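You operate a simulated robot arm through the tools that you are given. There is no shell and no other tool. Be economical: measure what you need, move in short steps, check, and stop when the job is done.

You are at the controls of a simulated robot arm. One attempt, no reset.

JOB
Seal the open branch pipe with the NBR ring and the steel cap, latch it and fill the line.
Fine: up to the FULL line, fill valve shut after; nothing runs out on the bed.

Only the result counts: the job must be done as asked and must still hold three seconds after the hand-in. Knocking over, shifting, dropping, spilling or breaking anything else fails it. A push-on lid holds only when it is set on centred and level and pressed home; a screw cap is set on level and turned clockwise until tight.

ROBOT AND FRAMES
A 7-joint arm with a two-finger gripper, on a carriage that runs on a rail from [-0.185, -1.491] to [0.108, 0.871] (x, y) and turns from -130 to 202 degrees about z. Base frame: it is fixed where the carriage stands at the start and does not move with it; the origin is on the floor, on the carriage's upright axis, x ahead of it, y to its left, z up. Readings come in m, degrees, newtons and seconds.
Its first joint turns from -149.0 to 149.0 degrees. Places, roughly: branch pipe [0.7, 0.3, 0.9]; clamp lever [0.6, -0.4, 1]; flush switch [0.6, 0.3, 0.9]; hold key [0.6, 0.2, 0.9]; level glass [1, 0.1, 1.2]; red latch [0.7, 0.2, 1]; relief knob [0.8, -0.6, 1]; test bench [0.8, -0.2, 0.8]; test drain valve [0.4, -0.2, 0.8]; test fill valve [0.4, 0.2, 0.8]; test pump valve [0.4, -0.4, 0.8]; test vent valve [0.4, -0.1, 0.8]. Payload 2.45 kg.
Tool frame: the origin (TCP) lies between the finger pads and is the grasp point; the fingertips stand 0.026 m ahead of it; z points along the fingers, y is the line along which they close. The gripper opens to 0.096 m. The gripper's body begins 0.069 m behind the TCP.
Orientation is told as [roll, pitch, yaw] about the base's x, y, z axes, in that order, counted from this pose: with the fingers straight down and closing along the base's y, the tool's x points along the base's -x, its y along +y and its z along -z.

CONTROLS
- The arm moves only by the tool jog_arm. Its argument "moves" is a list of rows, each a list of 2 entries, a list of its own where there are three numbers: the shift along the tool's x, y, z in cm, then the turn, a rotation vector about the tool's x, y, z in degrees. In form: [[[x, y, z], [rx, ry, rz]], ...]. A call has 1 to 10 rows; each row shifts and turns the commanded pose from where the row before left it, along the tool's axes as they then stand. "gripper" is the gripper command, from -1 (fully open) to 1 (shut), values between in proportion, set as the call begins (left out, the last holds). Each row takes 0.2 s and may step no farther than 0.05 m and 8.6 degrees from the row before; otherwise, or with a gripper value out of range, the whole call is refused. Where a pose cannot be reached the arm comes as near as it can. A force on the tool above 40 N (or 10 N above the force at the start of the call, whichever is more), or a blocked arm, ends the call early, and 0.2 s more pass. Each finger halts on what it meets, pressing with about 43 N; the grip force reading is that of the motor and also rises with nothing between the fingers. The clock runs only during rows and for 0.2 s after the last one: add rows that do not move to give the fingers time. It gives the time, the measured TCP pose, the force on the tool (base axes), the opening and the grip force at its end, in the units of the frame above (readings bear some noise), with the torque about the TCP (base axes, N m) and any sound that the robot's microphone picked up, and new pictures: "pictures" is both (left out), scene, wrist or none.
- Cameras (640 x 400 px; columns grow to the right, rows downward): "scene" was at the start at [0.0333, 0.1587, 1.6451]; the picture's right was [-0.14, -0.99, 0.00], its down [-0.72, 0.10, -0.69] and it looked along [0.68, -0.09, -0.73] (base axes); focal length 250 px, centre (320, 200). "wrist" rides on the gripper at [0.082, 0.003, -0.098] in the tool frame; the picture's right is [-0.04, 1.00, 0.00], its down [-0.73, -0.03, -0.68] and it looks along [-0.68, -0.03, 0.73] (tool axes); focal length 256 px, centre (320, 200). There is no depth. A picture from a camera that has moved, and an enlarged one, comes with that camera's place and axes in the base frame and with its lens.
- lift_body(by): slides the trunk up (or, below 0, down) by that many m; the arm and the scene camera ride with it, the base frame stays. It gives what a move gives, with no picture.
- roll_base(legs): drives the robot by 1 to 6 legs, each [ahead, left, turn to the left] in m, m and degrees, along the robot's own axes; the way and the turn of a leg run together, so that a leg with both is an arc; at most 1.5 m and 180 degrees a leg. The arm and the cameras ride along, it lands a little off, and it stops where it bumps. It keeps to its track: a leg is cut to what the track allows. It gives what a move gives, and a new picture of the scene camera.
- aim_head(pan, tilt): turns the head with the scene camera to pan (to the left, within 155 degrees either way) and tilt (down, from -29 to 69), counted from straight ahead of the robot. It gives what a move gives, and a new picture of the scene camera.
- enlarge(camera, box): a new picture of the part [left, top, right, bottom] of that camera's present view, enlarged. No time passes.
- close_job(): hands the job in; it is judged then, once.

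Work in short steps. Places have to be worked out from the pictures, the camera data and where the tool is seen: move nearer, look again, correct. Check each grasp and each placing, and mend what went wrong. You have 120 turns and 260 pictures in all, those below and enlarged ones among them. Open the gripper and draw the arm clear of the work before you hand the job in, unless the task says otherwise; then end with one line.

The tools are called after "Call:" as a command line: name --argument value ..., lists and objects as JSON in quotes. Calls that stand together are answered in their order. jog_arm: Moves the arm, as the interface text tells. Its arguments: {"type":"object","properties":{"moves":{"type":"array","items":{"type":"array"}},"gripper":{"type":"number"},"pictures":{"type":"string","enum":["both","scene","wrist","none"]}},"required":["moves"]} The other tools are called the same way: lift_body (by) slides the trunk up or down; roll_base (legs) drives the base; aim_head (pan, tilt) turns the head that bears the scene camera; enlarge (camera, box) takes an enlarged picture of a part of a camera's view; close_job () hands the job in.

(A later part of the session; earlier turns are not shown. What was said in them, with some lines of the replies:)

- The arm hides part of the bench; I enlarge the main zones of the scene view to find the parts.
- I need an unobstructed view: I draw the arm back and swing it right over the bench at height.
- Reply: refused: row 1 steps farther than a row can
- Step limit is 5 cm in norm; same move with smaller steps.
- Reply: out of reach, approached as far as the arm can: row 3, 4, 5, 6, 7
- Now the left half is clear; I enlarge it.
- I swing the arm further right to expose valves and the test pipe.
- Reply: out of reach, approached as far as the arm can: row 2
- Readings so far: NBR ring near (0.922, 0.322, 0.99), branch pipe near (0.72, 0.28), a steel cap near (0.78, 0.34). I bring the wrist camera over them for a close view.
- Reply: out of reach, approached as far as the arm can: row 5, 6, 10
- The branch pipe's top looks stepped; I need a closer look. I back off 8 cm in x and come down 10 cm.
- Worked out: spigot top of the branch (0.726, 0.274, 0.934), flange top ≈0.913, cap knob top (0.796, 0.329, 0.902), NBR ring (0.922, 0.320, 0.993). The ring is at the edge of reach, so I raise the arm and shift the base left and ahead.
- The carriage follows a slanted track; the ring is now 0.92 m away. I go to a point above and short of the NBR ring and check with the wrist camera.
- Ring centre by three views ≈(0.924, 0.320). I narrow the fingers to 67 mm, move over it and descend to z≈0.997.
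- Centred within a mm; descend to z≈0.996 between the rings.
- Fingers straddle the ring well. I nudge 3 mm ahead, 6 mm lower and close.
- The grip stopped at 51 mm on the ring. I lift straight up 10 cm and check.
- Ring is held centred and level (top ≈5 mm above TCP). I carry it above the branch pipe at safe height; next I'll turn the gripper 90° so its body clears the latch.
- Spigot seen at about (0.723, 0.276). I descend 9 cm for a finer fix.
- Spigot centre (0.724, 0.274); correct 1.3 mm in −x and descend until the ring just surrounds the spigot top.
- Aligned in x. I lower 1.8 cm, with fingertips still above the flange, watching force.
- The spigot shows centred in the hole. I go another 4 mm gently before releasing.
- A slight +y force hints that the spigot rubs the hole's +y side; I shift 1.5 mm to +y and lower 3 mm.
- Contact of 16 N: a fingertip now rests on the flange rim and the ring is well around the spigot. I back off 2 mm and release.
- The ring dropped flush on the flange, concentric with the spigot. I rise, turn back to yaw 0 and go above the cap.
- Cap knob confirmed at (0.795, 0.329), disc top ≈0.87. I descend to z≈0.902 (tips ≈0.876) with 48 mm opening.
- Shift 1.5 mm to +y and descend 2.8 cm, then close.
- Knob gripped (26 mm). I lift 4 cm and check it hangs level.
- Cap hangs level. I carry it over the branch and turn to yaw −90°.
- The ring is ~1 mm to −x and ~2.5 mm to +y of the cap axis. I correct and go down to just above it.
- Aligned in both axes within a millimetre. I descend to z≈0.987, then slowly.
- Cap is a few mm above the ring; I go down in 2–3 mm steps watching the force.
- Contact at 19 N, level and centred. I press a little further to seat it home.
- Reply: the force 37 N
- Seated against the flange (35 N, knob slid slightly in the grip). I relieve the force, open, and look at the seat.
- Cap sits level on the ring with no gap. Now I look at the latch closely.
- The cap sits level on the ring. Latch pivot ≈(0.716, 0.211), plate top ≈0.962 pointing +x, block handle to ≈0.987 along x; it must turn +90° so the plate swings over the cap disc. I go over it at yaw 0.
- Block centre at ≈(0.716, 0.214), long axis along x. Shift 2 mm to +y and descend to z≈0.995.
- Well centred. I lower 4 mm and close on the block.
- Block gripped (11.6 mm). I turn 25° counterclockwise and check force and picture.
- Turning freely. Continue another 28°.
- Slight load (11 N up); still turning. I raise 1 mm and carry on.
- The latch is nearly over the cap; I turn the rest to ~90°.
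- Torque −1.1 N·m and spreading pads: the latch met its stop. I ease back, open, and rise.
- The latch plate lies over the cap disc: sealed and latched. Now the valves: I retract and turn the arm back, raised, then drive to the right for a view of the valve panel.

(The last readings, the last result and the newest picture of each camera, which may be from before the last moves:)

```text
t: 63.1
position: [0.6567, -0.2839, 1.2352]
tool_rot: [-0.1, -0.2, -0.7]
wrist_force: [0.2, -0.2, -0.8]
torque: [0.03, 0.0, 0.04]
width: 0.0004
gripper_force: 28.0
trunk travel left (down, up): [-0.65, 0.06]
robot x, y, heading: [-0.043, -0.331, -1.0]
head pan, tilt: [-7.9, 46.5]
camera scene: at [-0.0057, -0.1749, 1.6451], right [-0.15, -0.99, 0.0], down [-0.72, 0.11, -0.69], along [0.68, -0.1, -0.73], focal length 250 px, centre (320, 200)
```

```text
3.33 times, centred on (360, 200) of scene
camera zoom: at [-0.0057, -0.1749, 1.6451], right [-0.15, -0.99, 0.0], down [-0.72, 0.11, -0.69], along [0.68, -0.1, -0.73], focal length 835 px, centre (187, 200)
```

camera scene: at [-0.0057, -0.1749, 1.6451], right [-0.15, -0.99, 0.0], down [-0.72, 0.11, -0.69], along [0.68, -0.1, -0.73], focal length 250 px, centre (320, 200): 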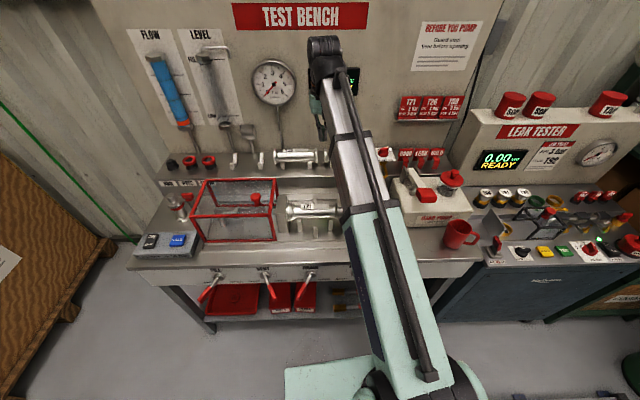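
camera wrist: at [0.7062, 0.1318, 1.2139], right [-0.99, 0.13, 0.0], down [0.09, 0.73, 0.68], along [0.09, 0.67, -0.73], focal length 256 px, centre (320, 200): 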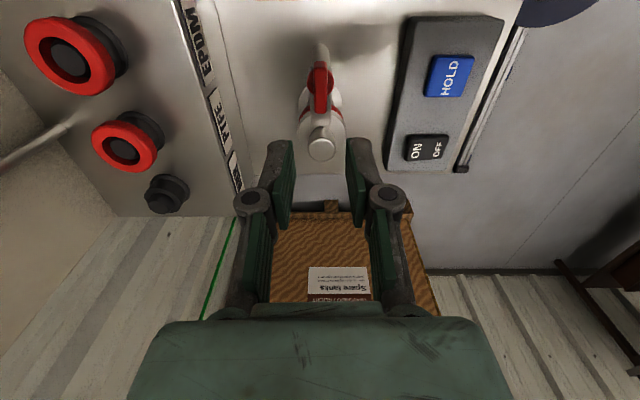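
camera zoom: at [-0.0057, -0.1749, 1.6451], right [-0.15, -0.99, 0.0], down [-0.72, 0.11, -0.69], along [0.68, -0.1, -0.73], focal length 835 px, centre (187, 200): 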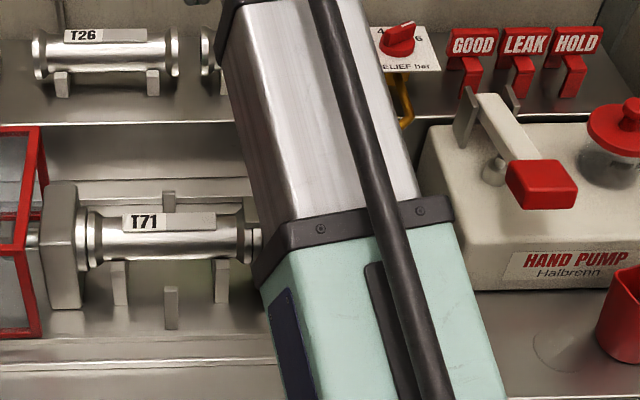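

Triangulating from two views: fill lever pivot ≈(0.477, 0.134, 0.77), tip ≈(0.395, 0.190, 0.762), so it sticks out and swings sideways; FILL and DRAIN point to SHUT, VENT to OPEN. I bring the gripper, partly open, above the fill lever.

Call:
jog_arm --moves '[[[2.2, 4.2, 0], [0, 0, 0]], [[2.2, 4.2, 0], [0, 0, 0]], [[2.2, 4.2, 0], [0, 0, 0]], [[2.2, 4.2, 0], [0, 0, 0]], [[2.2, 4.2, 0], [0, 0, 0]], [[2.2, 4.2, 0], [0, 0, 0]], [[2.2, 4.2, 0], [0, 0, 0]], [[2.2, 4.2, 0], [0, 0, 0]], [[2.2, 4.2, 0], [0, 0, 0]], [[2.2, 4.2, 0], [0, 0, -3]]]' --gripper 0 --pictures "none"

Call:
jog_arm --moves '[[[2, 3.7, 0], [0, 0, -4]], [[0, 0, 4.5], [0, 0, 0]], [[0, 0, 4.5], [0, 0, 0]], [[0, 0, 4.5], [0, 0, 0]], [[0, 0, 0], [0, 0, 0]]]' --pictures "both"

```text
t: 65.3
position: [0.4482, 0.1412, 1.2195]
tool_rot: [0.0, -0.1, 2.2]
wrist_force: [-0.2, -0.5, 0.1]
torque: [-0.05, -0.03, 0.0]
width: 0.0482
gripper_force: 0.0
out of reach, approached as far as the arm can: row 2, 3, 5
trunk travel left (down, up): [-0.65, 0.06]
robot x, y, heading: [-0.0403, -0.3356, -1.1]
head pan, tilt: [-7.9, 46.5]
```

```text
t: 66.5
position: [0.4285, 0.177, 1.0837]
tool_rot: [0.0, -0.2, 6.3]
wrist_force: [0.9, 1.2, -0.1]
torque: [0.02, 0.01, 0.03]
width: 0.0477
gripper_force: 0.0
trunk travel left (down, up): [-0.65, 0.06]
robot x, y, heading: [-0.0439, -0.3339, -0.8]
head pan, tilt: [-7.9, 46.5]
camera scene: at [-0.0056, -0.1746, 1.6451], right [-0.15, -0.99, 0.0], down [-0.72, 0.11, -0.69], along [0.68, -0.1, -0.73], focal length 250 px, centre (320, 200)
camera wrist: at [0.3464, 0.1716, 1.1803], right [-0.07, 1.0, 0.0], down [0.73, 0.05, 0.68], along [0.68, 0.05, -0.73], focal length 256 px, centre (320, 200)
```

scene: 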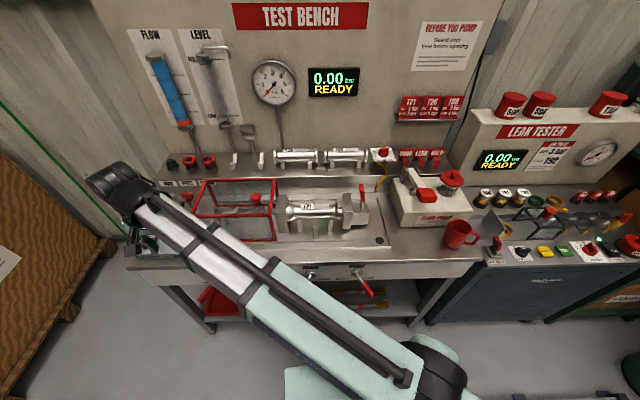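
wrist: 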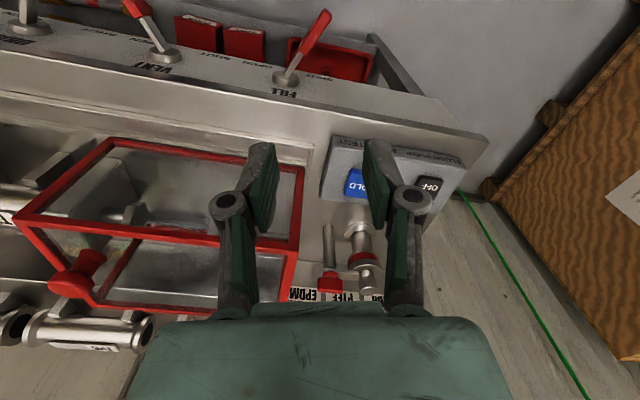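

All visible, level glass unobstructed. I move over the fill lever's red grip and descend to just above it.

Call:
jog_arm --moves '[[[2.2, 0.6, 0], [0, 0, 0]], [[0, 0, 4.5], [0, 0, 0]], [[0, 0, 4.5], [0, 0, 0]], [[0, 0, 4.5], [0, 0, 0]], [[0, 0, 4.5], [0, 0, 0]], [[0, 0, 4], [0, 0, 0]], [[0, 0, 0], [0, 0, 0]]]' --pictures "wrist"

Call:
enlarge --camera "scene" --box '[270, 140, 450, 260]'

Call:
enlarge --camera "scene" --box '[100, 20, 260, 140]'

```text
t: 68.2
position: [0.4047, 0.1809, 0.8636]
tool_rot: [0.0, -0.2, 6.3]
wrist_force: [-0.1, 0.4, 0.4]
torque: [0.0, -0.02, 0.0]
width: 0.0479
gripper_force: 0.0
trunk travel left (down, up): [-0.65, 0.06]
robot x, y, heading: [-0.0394, -0.334, -0.8]
head pan, tilt: [-7.9, 46.5]
camera wrist: at [0.3234, 0.1745, 0.9596], right [-0.07, 1.0, 0.0], down [0.73, 0.05, 0.68], along [0.68, 0.05, -0.73], focal length 256 px, centre (320, 200)
```

wrist: 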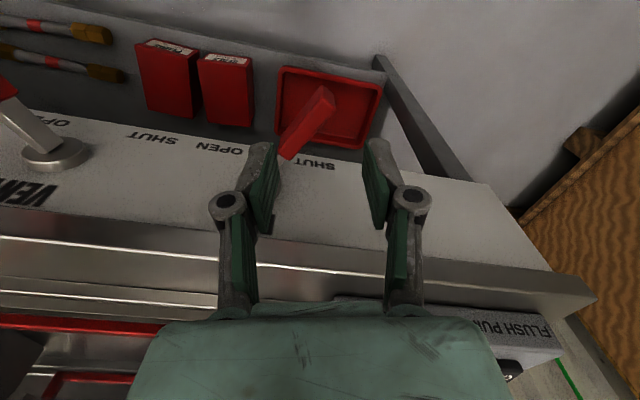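

```text
3.33 times, centred on (360, 200) of scene
camera zoom: at [-0.0056, -0.1746, 1.6451], right [-0.15, -0.99, 0.0], down [-0.72, 0.11, -0.69], along [0.68, -0.1, -0.73], focal length 835 px, centre (187, 200)
```

zoom: 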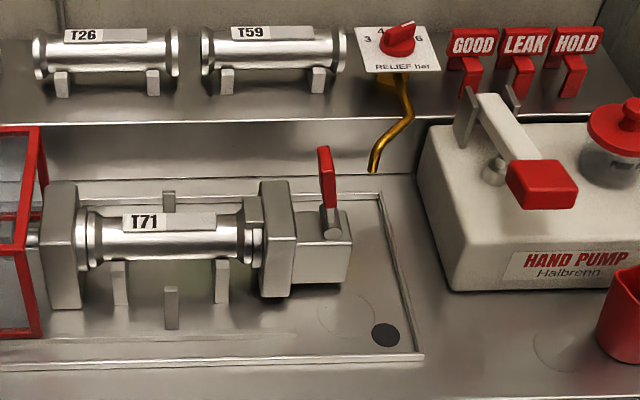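

```text
3.33 times, centred on (180, 80) of scene
camera zoom: at [-0.0056, -0.1746, 1.6451], right [-0.15, -0.99, 0.0], down [-0.72, 0.11, -0.69], along [0.68, -0.1, -0.73], focal length 835 px, centre (787, 600)
```

zoom: 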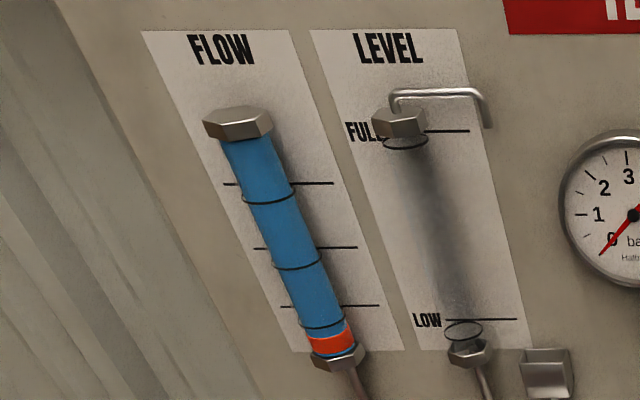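

The lever is angled between the fingers. Before opening I check whether the T71 test piece is truly clamped.

Call:
enlarge --camera "scene" --box '[330, 175, 390, 235]'

Call:
enlarge --camera "scene" --box '[265, 180, 325, 240]'

```text
6.67 times, centred on (360, 205) of scene
camera zoom: at [-0.0056, -0.1746, 1.6451], right [-0.15, -0.99, 0.0], down [-0.72, 0.11, -0.69], along [0.68, -0.1, -0.73], focal length 1670 px, centre (53, 167)
```

zoom: 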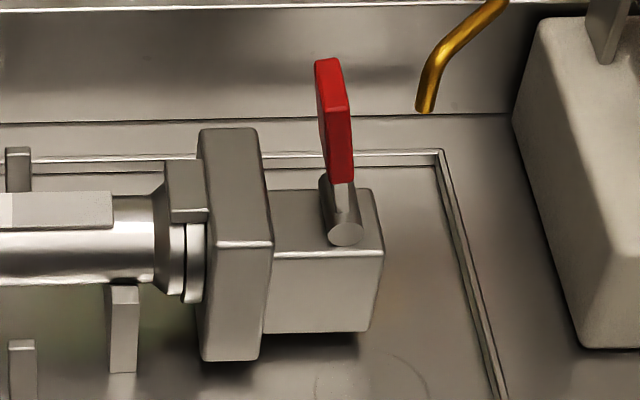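

```text
6.67 times, centred on (295, 210) of scene
camera zoom: at [-0.0056, -0.1746, 1.6451], right [-0.15, -0.99, 0.0], down [-0.72, 0.11, -0.69], along [0.68, -0.1, -0.73], focal length 1670 px, centre (487, 133)
```

zoom: 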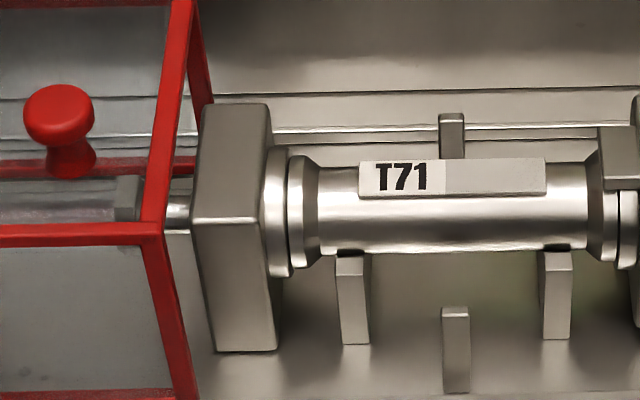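

T71 is clamped (hook over the flange, both seals touching). The lever lies midway between the fingers; I descend to straddle it.

Call:
jog_arm --moves '[[[0, 0, 4], [0, 0, 0]], [[0, 0, 3], [0, 0, 0]], [[0, 0, 1.8], [0, 0, 0]], [[0, 0, 0], [0, 0, 0]]]' --pictures "both"

```text
t: 69.2
position: [0.4068, 0.18, 0.7752]
tool_rot: [-0.1, -0.3, 6.3]
wrist_force: [-1.1, 0.0, 0.3]
torque: [0.03, -0.03, 0.0]
width: 0.0481
gripper_force: 0.0
trunk travel left (down, up): [-0.65, 0.06]
robot x, y, heading: [-0.0389, -0.3322, -0.9]
head pan, tilt: [-7.9, 46.5]
camera scene: at [-0.0057, -0.1748, 1.6451], right [-0.15, -0.99, 0.0], down [-0.72, 0.11, -0.69], along [0.68, -0.1, -0.73], focal length 250 px, centre (320, 200)
camera wrist: at [0.3247, 0.1743, 0.8723], right [-0.07, 1.0, 0.0], down [0.73, 0.05, 0.68], along [0.68, 0.05, -0.73], focal length 256 px, centre (320, 200)
```

scene: 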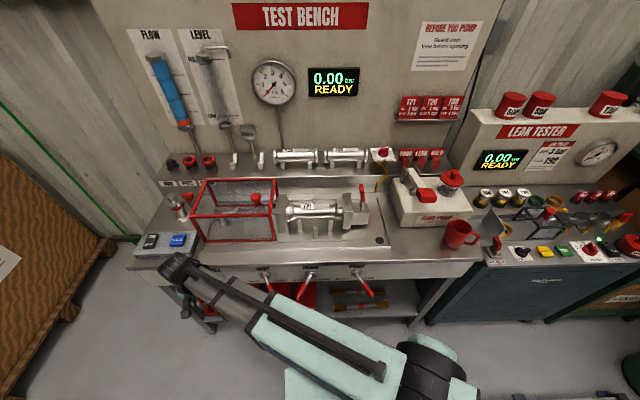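
wrist: 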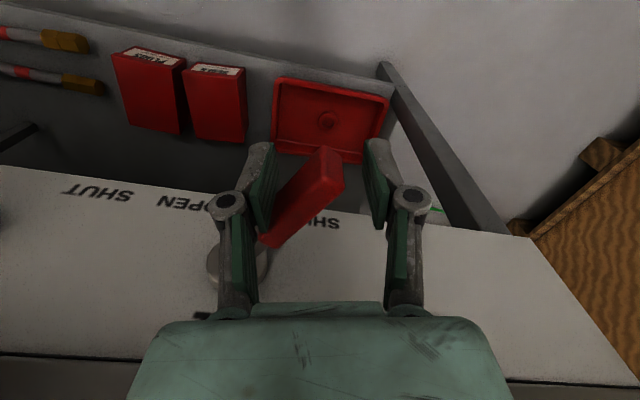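

The lever is straddled. I push it 4 cm toward OPEN (−y) and read the level.

Call:
jog_arm --moves '[[[0.5, -1.5, 0], [0, 0, 0]], [[0.5, -1.5, 0], [0, 0, 0]], [[0.2, -1, 0], [0, 0, 0]]]' --pictures "both"

Call:
enlarge --camera "scene" --box '[100, 20, 260, 140]'

```text
t: 70.0
position: [0.3999, 0.138, 0.7742]
tool_rot: [0.0, -0.3, 6.3]
wrist_force: [0.0, 0.4, 0.1]
torque: [-0.01, 0.02, 0.0]
width: 0.0482
gripper_force: 0.1
trunk travel left (down, up): [-0.65, 0.06]
robot x, y, heading: [-0.0427, -0.3333, -0.6]
head pan, tilt: [-7.9, 46.5]
camera scene: at [-0.0057, -0.1748, 1.6451], right [-0.15, -0.99, 0.0], down [-0.72, 0.11, -0.69], along [0.68, -0.1, -0.73], focal length 250 px, centre (320, 200)
camera wrist: at [0.3171, 0.1325, 0.8718], right [-0.07, 1.0, 0.0], down [0.73, 0.05, 0.68], along [0.68, 0.05, -0.73], focal length 256 px, centre (320, 200)
```

scene: 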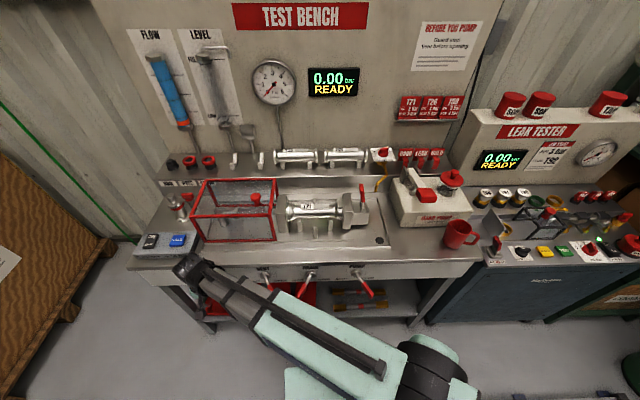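
wrist: 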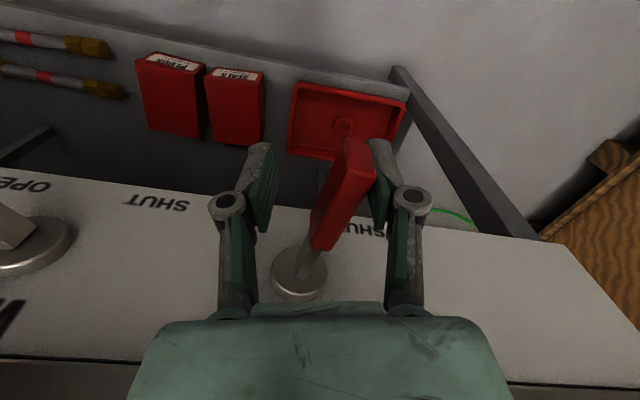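

```text
3.33 times, centred on (180, 80) of scene
camera zoom: at [-0.0057, -0.1748, 1.6451], right [-0.15, -0.99, 0.0], down [-0.72, 0.11, -0.69], along [0.68, -0.1, -0.73], focal length 835 px, centre (787, 600)
```

zoom: 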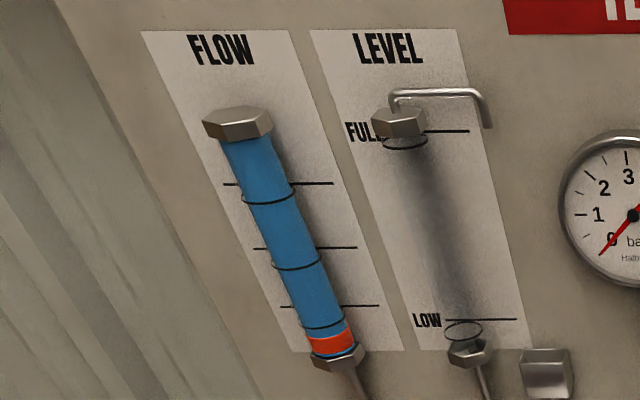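

The lever moved to about mid; no flow yet. I push 2 cm more.

Call:
jog_arm --moves '[[[0, -1, 0], [0, 0, 0]], [[-0.1, -1, 0], [0, 0, 0]]]' --pictures "none"

Call:
enlarge --camera "scene" --box '[100, 20, 260, 140]'

Call:
enlarge --camera "wrist" --box '[0, 100, 480, 400]'

```text
t: 70.5
position: [0.4025, 0.1198, 0.775]
tool_rot: [0.1, -0.2, 6.3]
wrist_force: [0.5, -0.2, 0.0]
torque: [0.02, 0.0, 0.0]
width: 0.0481
gripper_force: 0.1
trunk travel left (down, up): [-0.65, 0.06]
robot x, y, heading: [-0.0436, -0.3292, -0.8]
head pan, tilt: [-7.9, 46.5]
```

```text
3.33 times, centred on (180, 80) of scene
camera zoom: at [-0.0057, -0.1748, 1.6451], right [-0.15, -0.99, 0.0], down [-0.72, 0.11, -0.69], along [0.68, -0.1, -0.73], focal length 835 px, centre (787, 600)
```

zoom: 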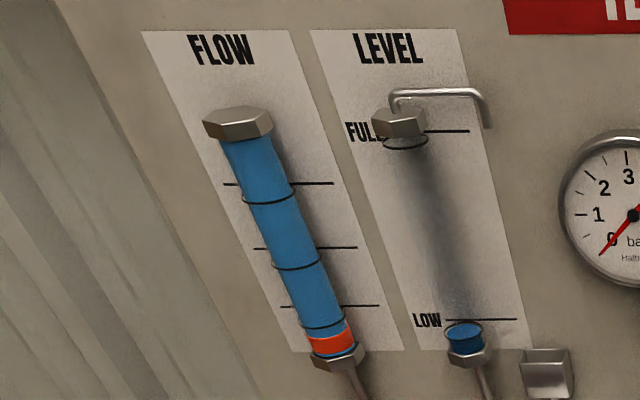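

```text
1.33 times, centred on (240, 250) of wrist
camera zoom: at [0.3207, 0.1129, 0.8719], right [-0.07, 1.0, 0.0], down [0.73, 0.05, 0.68], along [0.68, 0.05, -0.73], focal length 341 px, centre (427, 133)
```

zoom: 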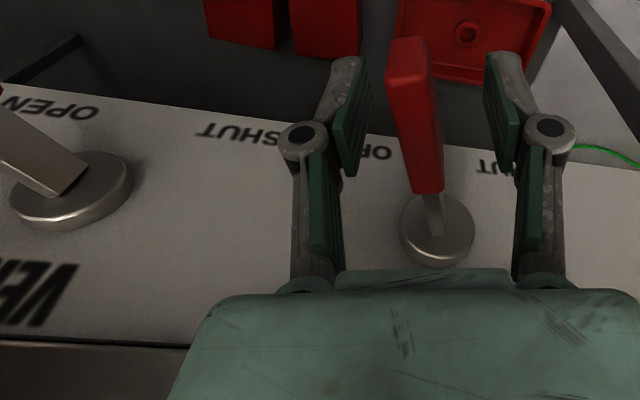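

Flow has started and the level rises. I pause one short row to measure the rate.

Call:
jog_arm --moves '[[[0, 0, 0], [0, 0, 0]]]' --pictures "none"

Call:
enlarge --camera "scene" --box '[150, 20, 310, 140]'

Call:
enlarge --camera "wrist" --box '[180, 100, 500, 300]'

```text
t: 71.0
position: [0.4026, 0.1186, 0.7736]
tool_rot: [0.0, -0.2, 6.3]
wrist_force: [0.7, -1.7, -1.7]
torque: [0.0, -0.05, 0.05]
width: 0.0489
gripper_force: 0.4
trunk travel left (down, up): [-0.65, 0.06]
robot x, y, heading: [-0.0384, -0.3315, -0.7]
head pan, tilt: [-7.9, 46.5]
```

```text
3.33 times, centred on (230, 80) of scene
camera zoom: at [-0.0056, -0.1748, 1.6451], right [-0.15, -0.99, 0.0], down [-0.72, 0.11, -0.69], along [0.68, -0.1, -0.73], focal length 835 px, centre (620, 600)
```

zoom: 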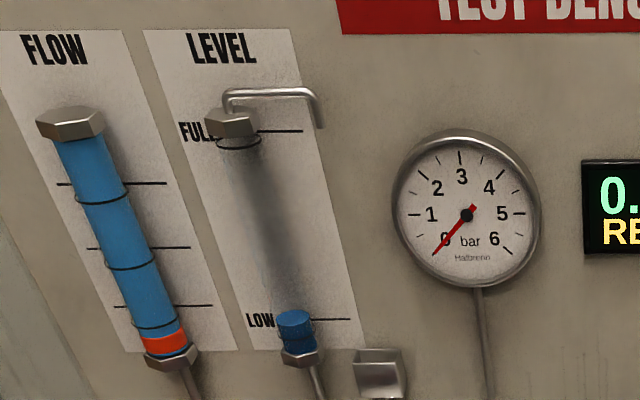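

```text
2.00 times, centred on (340, 200) of wrist
camera zoom: at [0.3209, 0.113, 0.8717], right [-0.07, 1.0, 0.0], down [0.73, 0.05, 0.68], along [0.68, 0.05, -0.73], focal length 512 px, centre (280, 200)
```

zoom: 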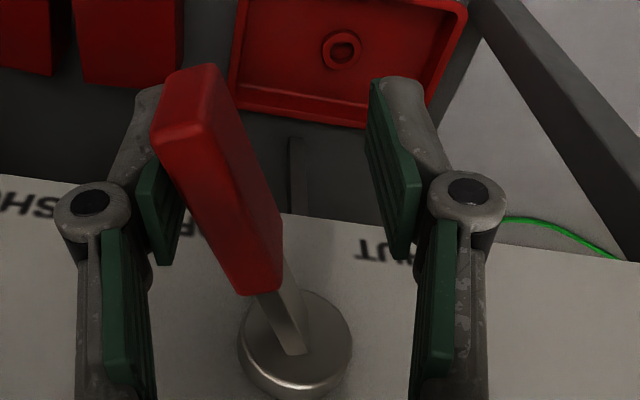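

The lever springs toward OPEN and now rests against the −y finger; level ≈ LOW mark. I wait about 1 s.

Call:
jog_arm --moves '[[[0, 0, 0], [0, 0, 0]], [[0, 0, 0], [0, 0, 0]], [[0, 0, 0], [0, 0, 0]], [[0, 0, 0], [0, 0, 0]]]' --pictures "scene"

Call:
enlarge --camera "scene" --box '[150, 20, 310, 140]'

Call:
enlarge --camera "wrist" --box '[180, 100, 500, 300]'

```text
t: 72.0
position: [0.4029, 0.1193, 0.7743]
tool_rot: [0.0, -0.2, 6.3]
wrist_force: [0.3, -2.1, -0.6]
torque: [0.0, 0.02, 0.01]
width: 0.0489
gripper_force: 0.5
trunk travel left (down, up): [-0.65, 0.06]
robot x, y, heading: [-0.0422, -0.3337, -0.7]
head pan, tilt: [-7.9, 46.5]
camera scene: at [-0.0056, -0.1748, 1.6451], right [-0.15, -0.99, 0.0], down [-0.72, 0.11, -0.69], along [0.68, -0.1, -0.73], focal length 250 px, centre (320, 200)
```

scene: 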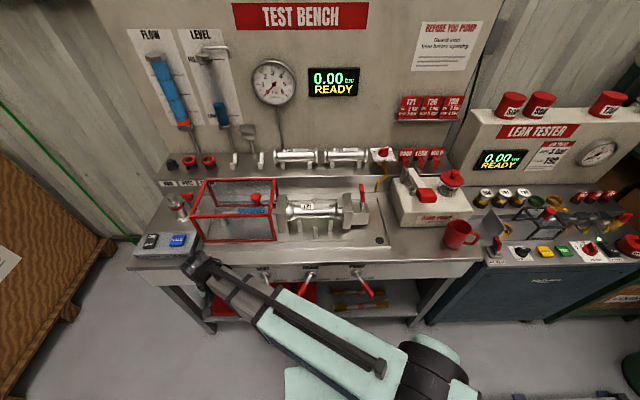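

```text
3.33 times, centred on (230, 80) of scene
camera zoom: at [-0.0056, -0.1748, 1.6451], right [-0.15, -0.99, 0.0], down [-0.72, 0.11, -0.69], along [0.68, -0.1, -0.73], focal length 835 px, centre (620, 600)
```

zoom: 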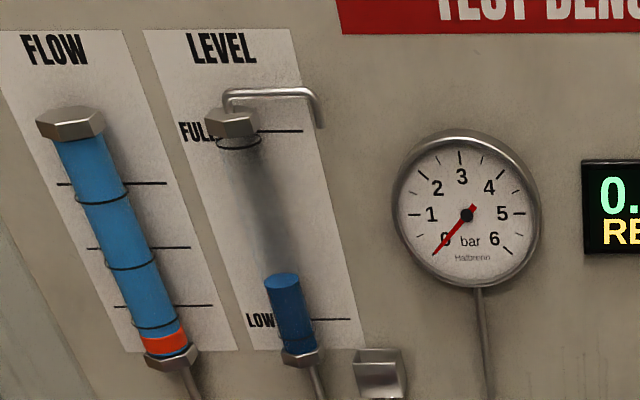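

```text
2.00 times, centred on (340, 200) of wrist
camera zoom: at [0.3208, 0.1131, 0.8718], right [-0.07, 1.0, 0.0], down [0.73, 0.05, 0.68], along [0.68, 0.05, -0.73], focal length 512 px, centre (280, 200)
```

zoom: 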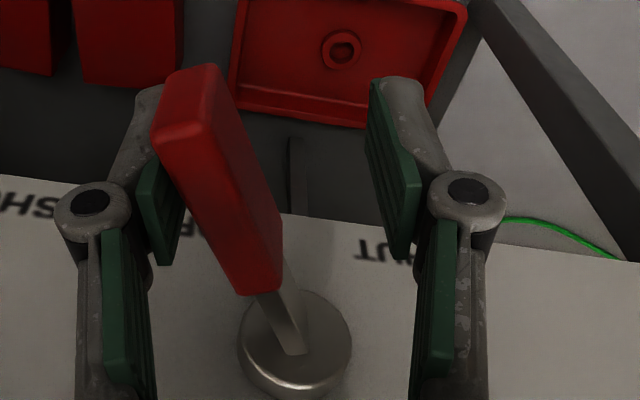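

Rate ≈38 px/s; FULL ring is at row ≈141, now 279. I wait 2 s more, then measure again.

Call:
jog_arm --moves '[[[0, 0, 0], [0, 0, 0]], [[0, 0, 0], [0, 0, 0]], [[0, 0, 0], [0, 0, 0]], [[0, 0, 0], [0, 0, 0]], [[0, 0, 0], [0, 0, 0]], [[0, 0, 0], [0, 0, 0]], [[0, 0, 0], [0, 0, 0]], [[0, 0, 0], [0, 0, 0]], [[0, 0, 0], [0, 0, 0]]]' --pictures "none"

Call:
enlarge --camera "scene" --box '[150, 20, 310, 140]'

Call:
enlarge --camera "scene" --box '[120, 150, 400, 260]'

```text
t: 74.0
position: [0.4029, 0.1185, 0.7749]
tool_rot: [0.0, -0.3, 6.3]
wrist_force: [1.5, -1.4, -0.7]
torque: [0.0, 0.03, 0.02]
width: 0.049
gripper_force: 0.4
trunk travel left (down, up): [-0.65, 0.06]
robot x, y, heading: [-0.0383, -0.3357, -0.7]
head pan, tilt: [-7.9, 46.5]
```

```text
3.33 times, centred on (230, 80) of scene
camera zoom: at [-0.0056, -0.1748, 1.6451], right [-0.15, -0.99, 0.0], down [-0.72, 0.11, -0.69], along [0.68, -0.1, -0.73], focal length 835 px, centre (620, 600)
```

zoom: 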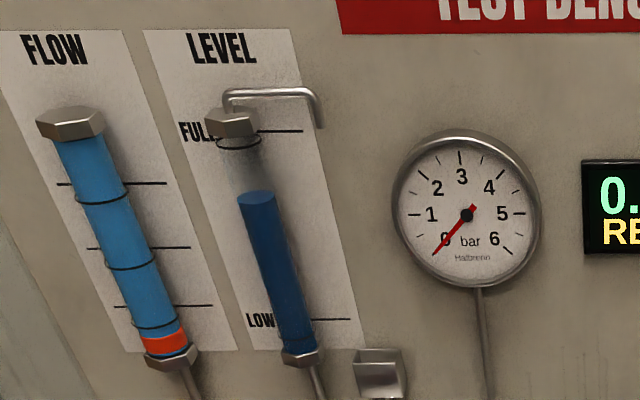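

```text
2.29 times, centred on (260, 205) of scene
camera zoom: at [-0.0056, -0.1748, 1.6451], right [-0.15, -0.99, 0.0], down [-0.72, 0.11, -0.69], along [0.68, -0.1, -0.73], focal length 572 px, centre (457, 189)
```

zoom: 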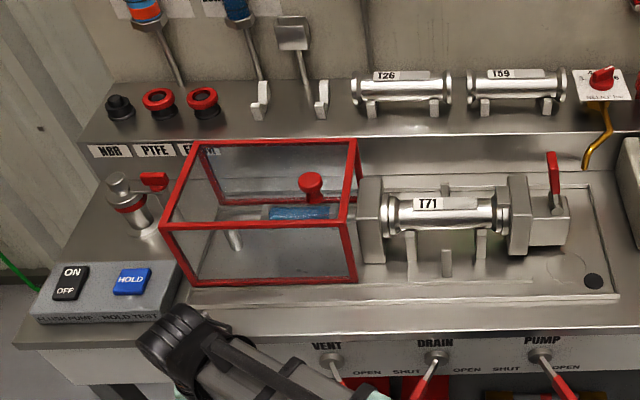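

Level at row 197, rate 41 px/s: FULL in ≈1.3 s. I wait 0.8+0.2 s and read again before shutting.

Call:
jog_arm --moves '[[[0, 0, 0], [0, 0, 0]], [[0, 0, 0], [0, 0, 0]], [[0, 0, 0], [0, 0, 0]], [[0, 0, 0], [0, 0, 0]]]' --pictures "none"

Call:
enlarge --camera "scene" --box '[180, 40, 240, 80]'

```text
t: 75.0
position: [0.4028, 0.118, 0.7744]
tool_rot: [0.0, -0.2, 6.3]
wrist_force: [0.4, -1.2, -0.4]
torque: [0.03, 0.01, 0.03]
width: 0.0488
gripper_force: 0.7
trunk travel left (down, up): [-0.65, 0.06]
robot x, y, heading: [-0.0383, -0.3326, -0.7]
head pan, tilt: [-7.9, 46.5]
```

```text
10.00 times, centred on (210, 60) of scene
camera zoom: at [-0.0056, -0.1748, 1.6451], right [-0.15, -0.99, 0.0], down [-0.72, 0.11, -0.69], along [0.68, -0.1, -0.73], focal length 2505 px, centre (1420, 1600)
```

zoom: 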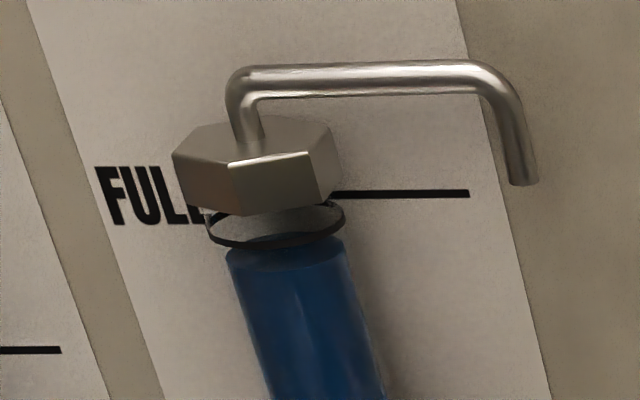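

The surface is ≈0.2 s below the FULL ring: shut now with a quick +y push.

Call:
jog_arm --moves '[[[0, 4.8, 0], [0, 0, 0]], [[-0.3, 2.6, 0], [0, 0, 0]], [[0, 0, 0], [0, 0, 0]]]' --pictures "none"

Call:
enlarge --camera "scene" --box '[180, 40, 240, 80]'

Call:
enlarge --camera "wrist" --box '[180, 100, 500, 300]'

```text
t: 75.8
position: [0.3966, 0.1915, 0.7752]
tool_rot: [-0.2, -0.1, 6.3]
wrist_force: [-4.4, -11.3, -4.7]
torque: [-0.08, 0.14, -0.3]
width: 0.0543
gripper_force: 4.3
trunk travel left (down, up): [-0.65, 0.06]
robot x, y, heading: [-0.0442, -0.333, -0.8]
head pan, tilt: [-7.9, 46.5]
```

```text
10.00 times, centred on (210, 60) of scene
camera zoom: at [-0.0058, -0.1755, 1.6451], right [-0.15, -0.99, 0.0], down [-0.72, 0.11, -0.69], along [0.68, -0.1, -0.73], focal length 2505 px, centre (1420, 1600)
```

zoom: 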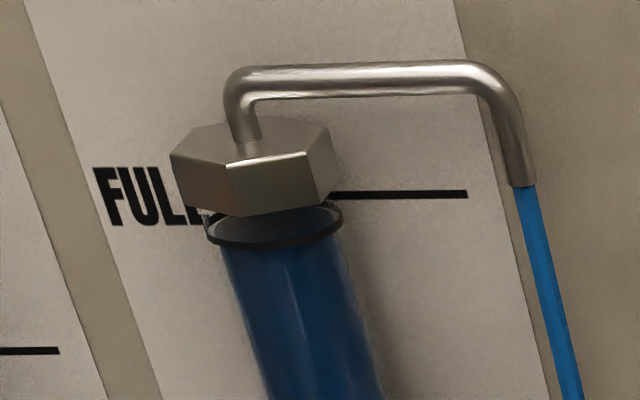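

```text
2.00 times, centred on (340, 200) of wrist
camera zoom: at [0.3147, 0.1853, 0.8731], right [-0.07, 1.0, 0.0], down [0.73, 0.05, 0.68], along [0.68, 0.05, -0.73], focal length 512 px, centre (280, 200)
```

zoom: 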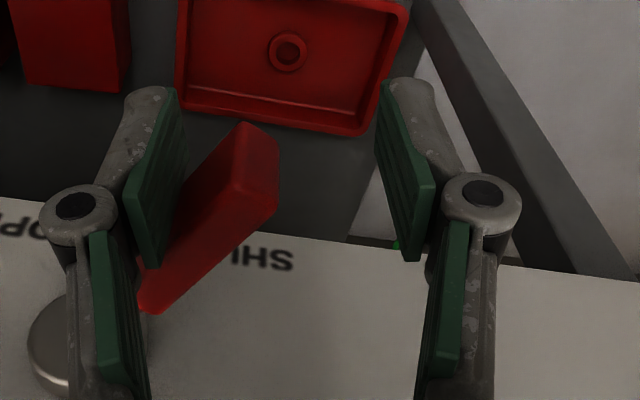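

The lever is at its SHUT stop (11 N). The overflow hook shows a stream; I ease the finger off the lever and check where it goes and that it stops.

Call:
jog_arm --moves '[[[0, -0.8, 0], [0, 0, 0]], [[0, 0, 0], [0, 0, 0]]]' --pictures "scene"

Call:
enlarge --camera "scene" --box '[160, 30, 300, 180]'

Call:
enlarge --camera "scene" --box '[180, 40, 240, 80]'

Call:
enlarge --camera "wrist" --box '[180, 100, 500, 300]'

```text
t: 76.3
position: [0.3989, 0.1847, 0.7755]
tool_rot: [0.0, -0.2, 6.3]
wrist_force: [-0.3, -0.1, -0.4]
torque: [-0.02, 0.03, 0.0]
width: 0.0481
gripper_force: 0.1
trunk travel left (down, up): [-0.65, 0.06]
robot x, y, heading: [-0.0422, -0.3319, -0.5]
head pan, tilt: [-7.9, 46.5]
camera scene: at [-0.0056, -0.1747, 1.6451], right [-0.15, -0.99, 0.0], down [-0.72, 0.11, -0.69], along [0.68, -0.1, -0.73], focal length 250 px, centre (320, 200)
```

scene: 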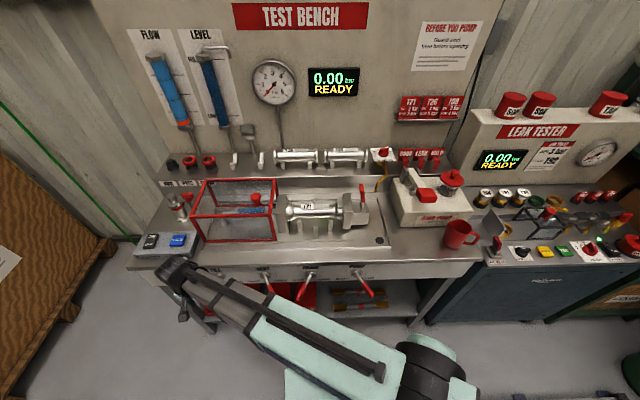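

```text
2.67 times, centred on (230, 105) of scene
camera zoom: at [-0.0056, -0.1747, 1.6451], right [-0.15, -0.99, 0.0], down [-0.72, 0.11, -0.69], along [0.68, -0.1, -0.73], focal length 668 px, centre (560, 453)
```

zoom: 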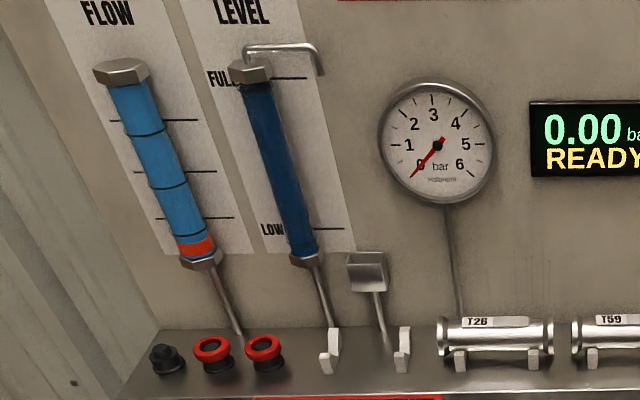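

```text
10.00 times, centred on (210, 60) of scene
camera zoom: at [-0.0056, -0.1747, 1.6451], right [-0.15, -0.99, 0.0], down [-0.72, 0.11, -0.69], along [0.68, -0.1, -0.73], focal length 2505 px, centre (1420, 1600)
```

zoom: 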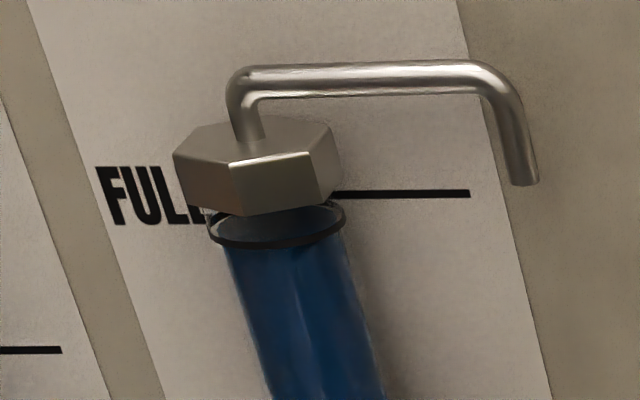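

```text
2.00 times, centred on (340, 200) of wrist
camera zoom: at [0.3167, 0.1786, 0.8729], right [-0.07, 1.0, 0.0], down [0.73, 0.05, 0.68], along [0.68, 0.05, -0.73], focal length 512 px, centre (280, 200)
```

zoom: 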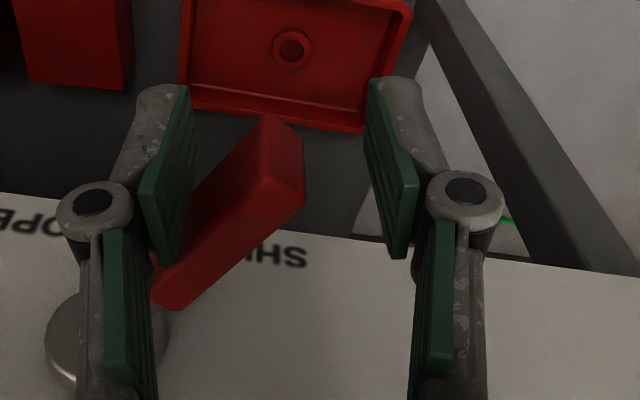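

Level stands exactly at FULL, stream stopped (it fell into the catch funnel), and the lever is at SHUT. I centre the fingers off the lever and rise clear.

Call:
jog_arm --moves '[[[0, -0.5, 0], [0, 0, 0]], [[0, 0, -3], [0, 0, 0]], [[0, 0, -4], [0, 0, 0]], [[0, 0, -4.5], [0, 0, 0]], [[0, 0, -4.5], [0, 0, 0]], [[0, 0, -4.5], [0, 0, 0]], [[0, 0, -4.5], [0, 0, 0]], [[0, 0, -4.5], [0, 0, 0]], [[0, 0, -4.5], [0, 0, 0]], [[0, 0, 0], [0, 0, 0]]]' --gripper 0 --pictures "both"

Call:
enlarge --camera "scene" --box '[120, 150, 400, 320]'

Call:
enlarge --camera "scene" --box '[180, 40, 240, 80]'

```text
t: 78.5
position: [0.3969, 0.181, 1.1142]
tool_rot: [-0.1, -0.2, 6.3]
wrist_force: [-0.5, 0.7, 0.5]
torque: [-0.01, 0.01, -0.01]
width: 0.0479
gripper_force: 0.1
trunk travel left (down, up): [-0.65, 0.06]
robot x, y, heading: [-0.0414, -0.331, -0.7]
head pan, tilt: [-7.9, 46.5]
camera scene: at [-0.0058, -0.1748, 1.6451], right [-0.15, -0.99, 0.0], down [-0.72, 0.11, -0.69], along [0.68, -0.1, -0.73], focal length 250 px, centre (320, 200)
camera wrist: at [0.3144, 0.176, 1.2115], right [-0.07, 1.0, 0.0], down [0.73, 0.05, 0.68], along [0.68, 0.05, -0.73], focal length 256 px, centre (320, 200)
```

scene: 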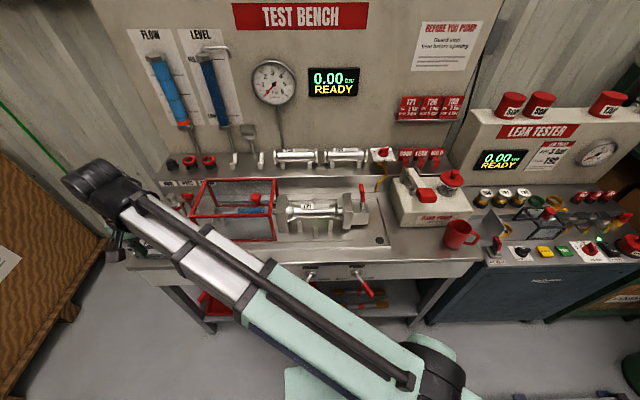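
wrist: 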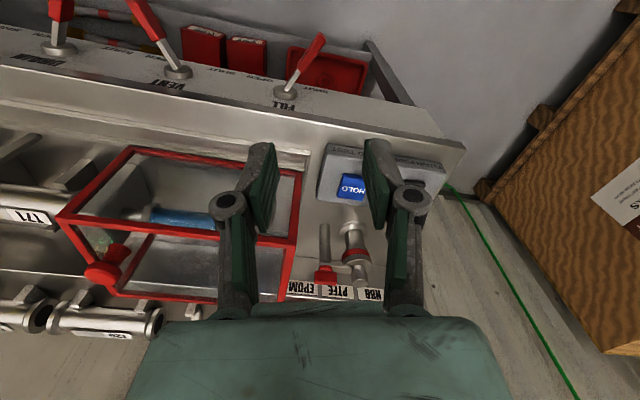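

```text
2.29 times, centred on (260, 235) of scene
camera zoom: at [-0.0058, -0.1748, 1.6451], right [-0.15, -0.99, 0.0], down [-0.72, 0.11, -0.69], along [0.68, -0.1, -0.73], focal length 572 px, centre (457, 120)
```

zoom: 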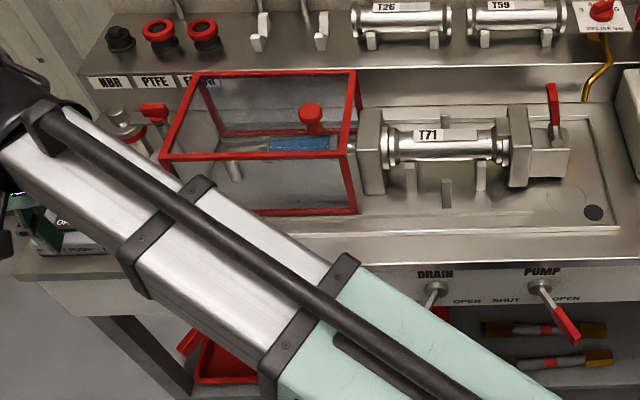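

```text
10.00 times, centred on (210, 60) of scene
camera zoom: at [-0.0058, -0.1748, 1.6451], right [-0.15, -0.99, 0.0], down [-0.72, 0.11, -0.69], along [0.68, -0.1, -0.73], focal length 2505 px, centre (1420, 1600)
```

zoom: 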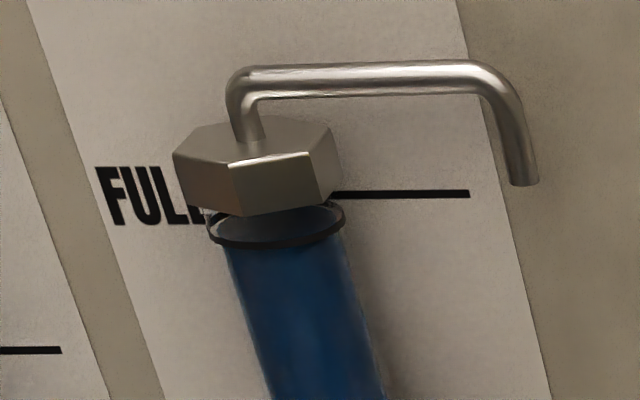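

The level holds at FULL, the bed is dry, fill is shut, and cap and latch are in place. I open the gripper fully with the arm clear, with a couple of idle seconds to verify it holds.

Call:
jog_arm --moves '[[[0, 0, -3], [0, 0, 0]], [[0, 0, 0], [0, 0, 0]], [[0, 0, 0], [0, 0, 0]], [[0, 0, 0], [0, 0, 0]], [[0, 0, 0], [0, 0, 0]], [[0, 0, 0], [0, 0, 0]], [[0, 0, 0], [0, 0, 0]], [[0, 0, 0], [0, 0, 0]]]' --gripper -1 --pictures "wrist"

Call:
enlarge --camera "scene" --box '[180, 40, 240, 80]'

```text
t: 80.3
position: [0.3963, 0.1812, 1.1436]
tool_rot: [-0.1, -0.2, 6.3]
wrist_force: [0.1, -0.4, -0.4]
torque: [-0.01, -0.03, -0.02]
width: 0.096
gripper_force: 0.1
trunk travel left (down, up): [-0.65, 0.06]
robot x, y, heading: [-0.0397, -0.3324, -0.9]
head pan, tilt: [-7.9, 46.5]
camera wrist: at [0.3146, 0.1752, 1.2413], right [-0.07, 1.0, 0.0], down [0.73, 0.05, 0.68], along [0.68, 0.05, -0.73], focal length 256 px, centre (320, 200)
```

wrist: 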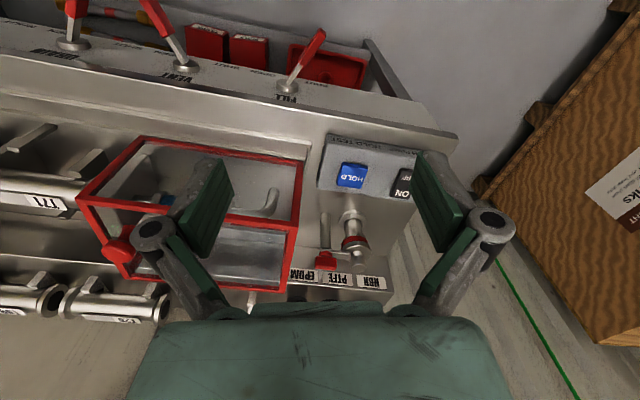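

```text
10.00 times, centred on (210, 60) of scene
camera zoom: at [-0.0057, -0.1747, 1.6451], right [-0.15, -0.99, 0.0], down [-0.72, 0.11, -0.69], along [0.68, -0.1, -0.73], focal length 2505 px, centre (1420, 1600)
```

zoom: 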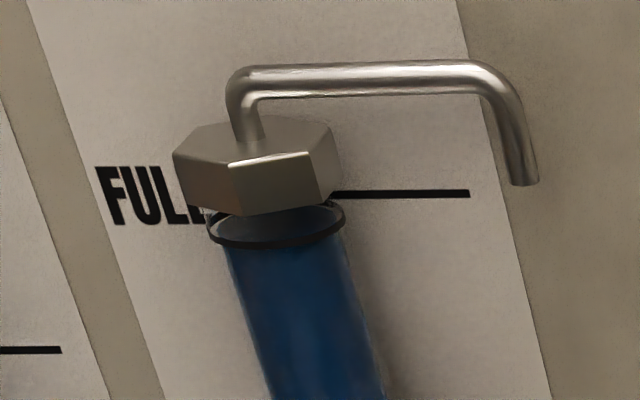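

Level is stable. One last look at the latch and cap.

Call:
enlarge --camera "wrist" --box '[290, 190, 410, 290]'

```text
4.00 times, centred on (350, 240) of wrist
camera zoom: at [0.3146, 0.1752, 1.2413], right [-0.07, 1.0, 0.0], down [0.73, 0.05, 0.68], along [0.68, 0.05, -0.73], focal length 1024 px, centre (200, 40)
```

zoom: 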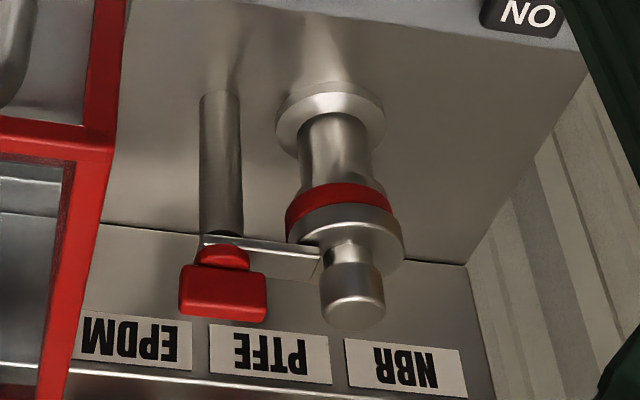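

The plate lies over the cap disc, the cap is level on the ring, and the bench is dry: I hand in.

Call:
close_job

```text
The job is handed in.
```

The branch pipe is sealed with the NBR ring and steel cap and latched. The line is filled to FULL with the fill valve shut and the bed dry; a brief overflow at the top went out of the hook pipe above the catch funnel.
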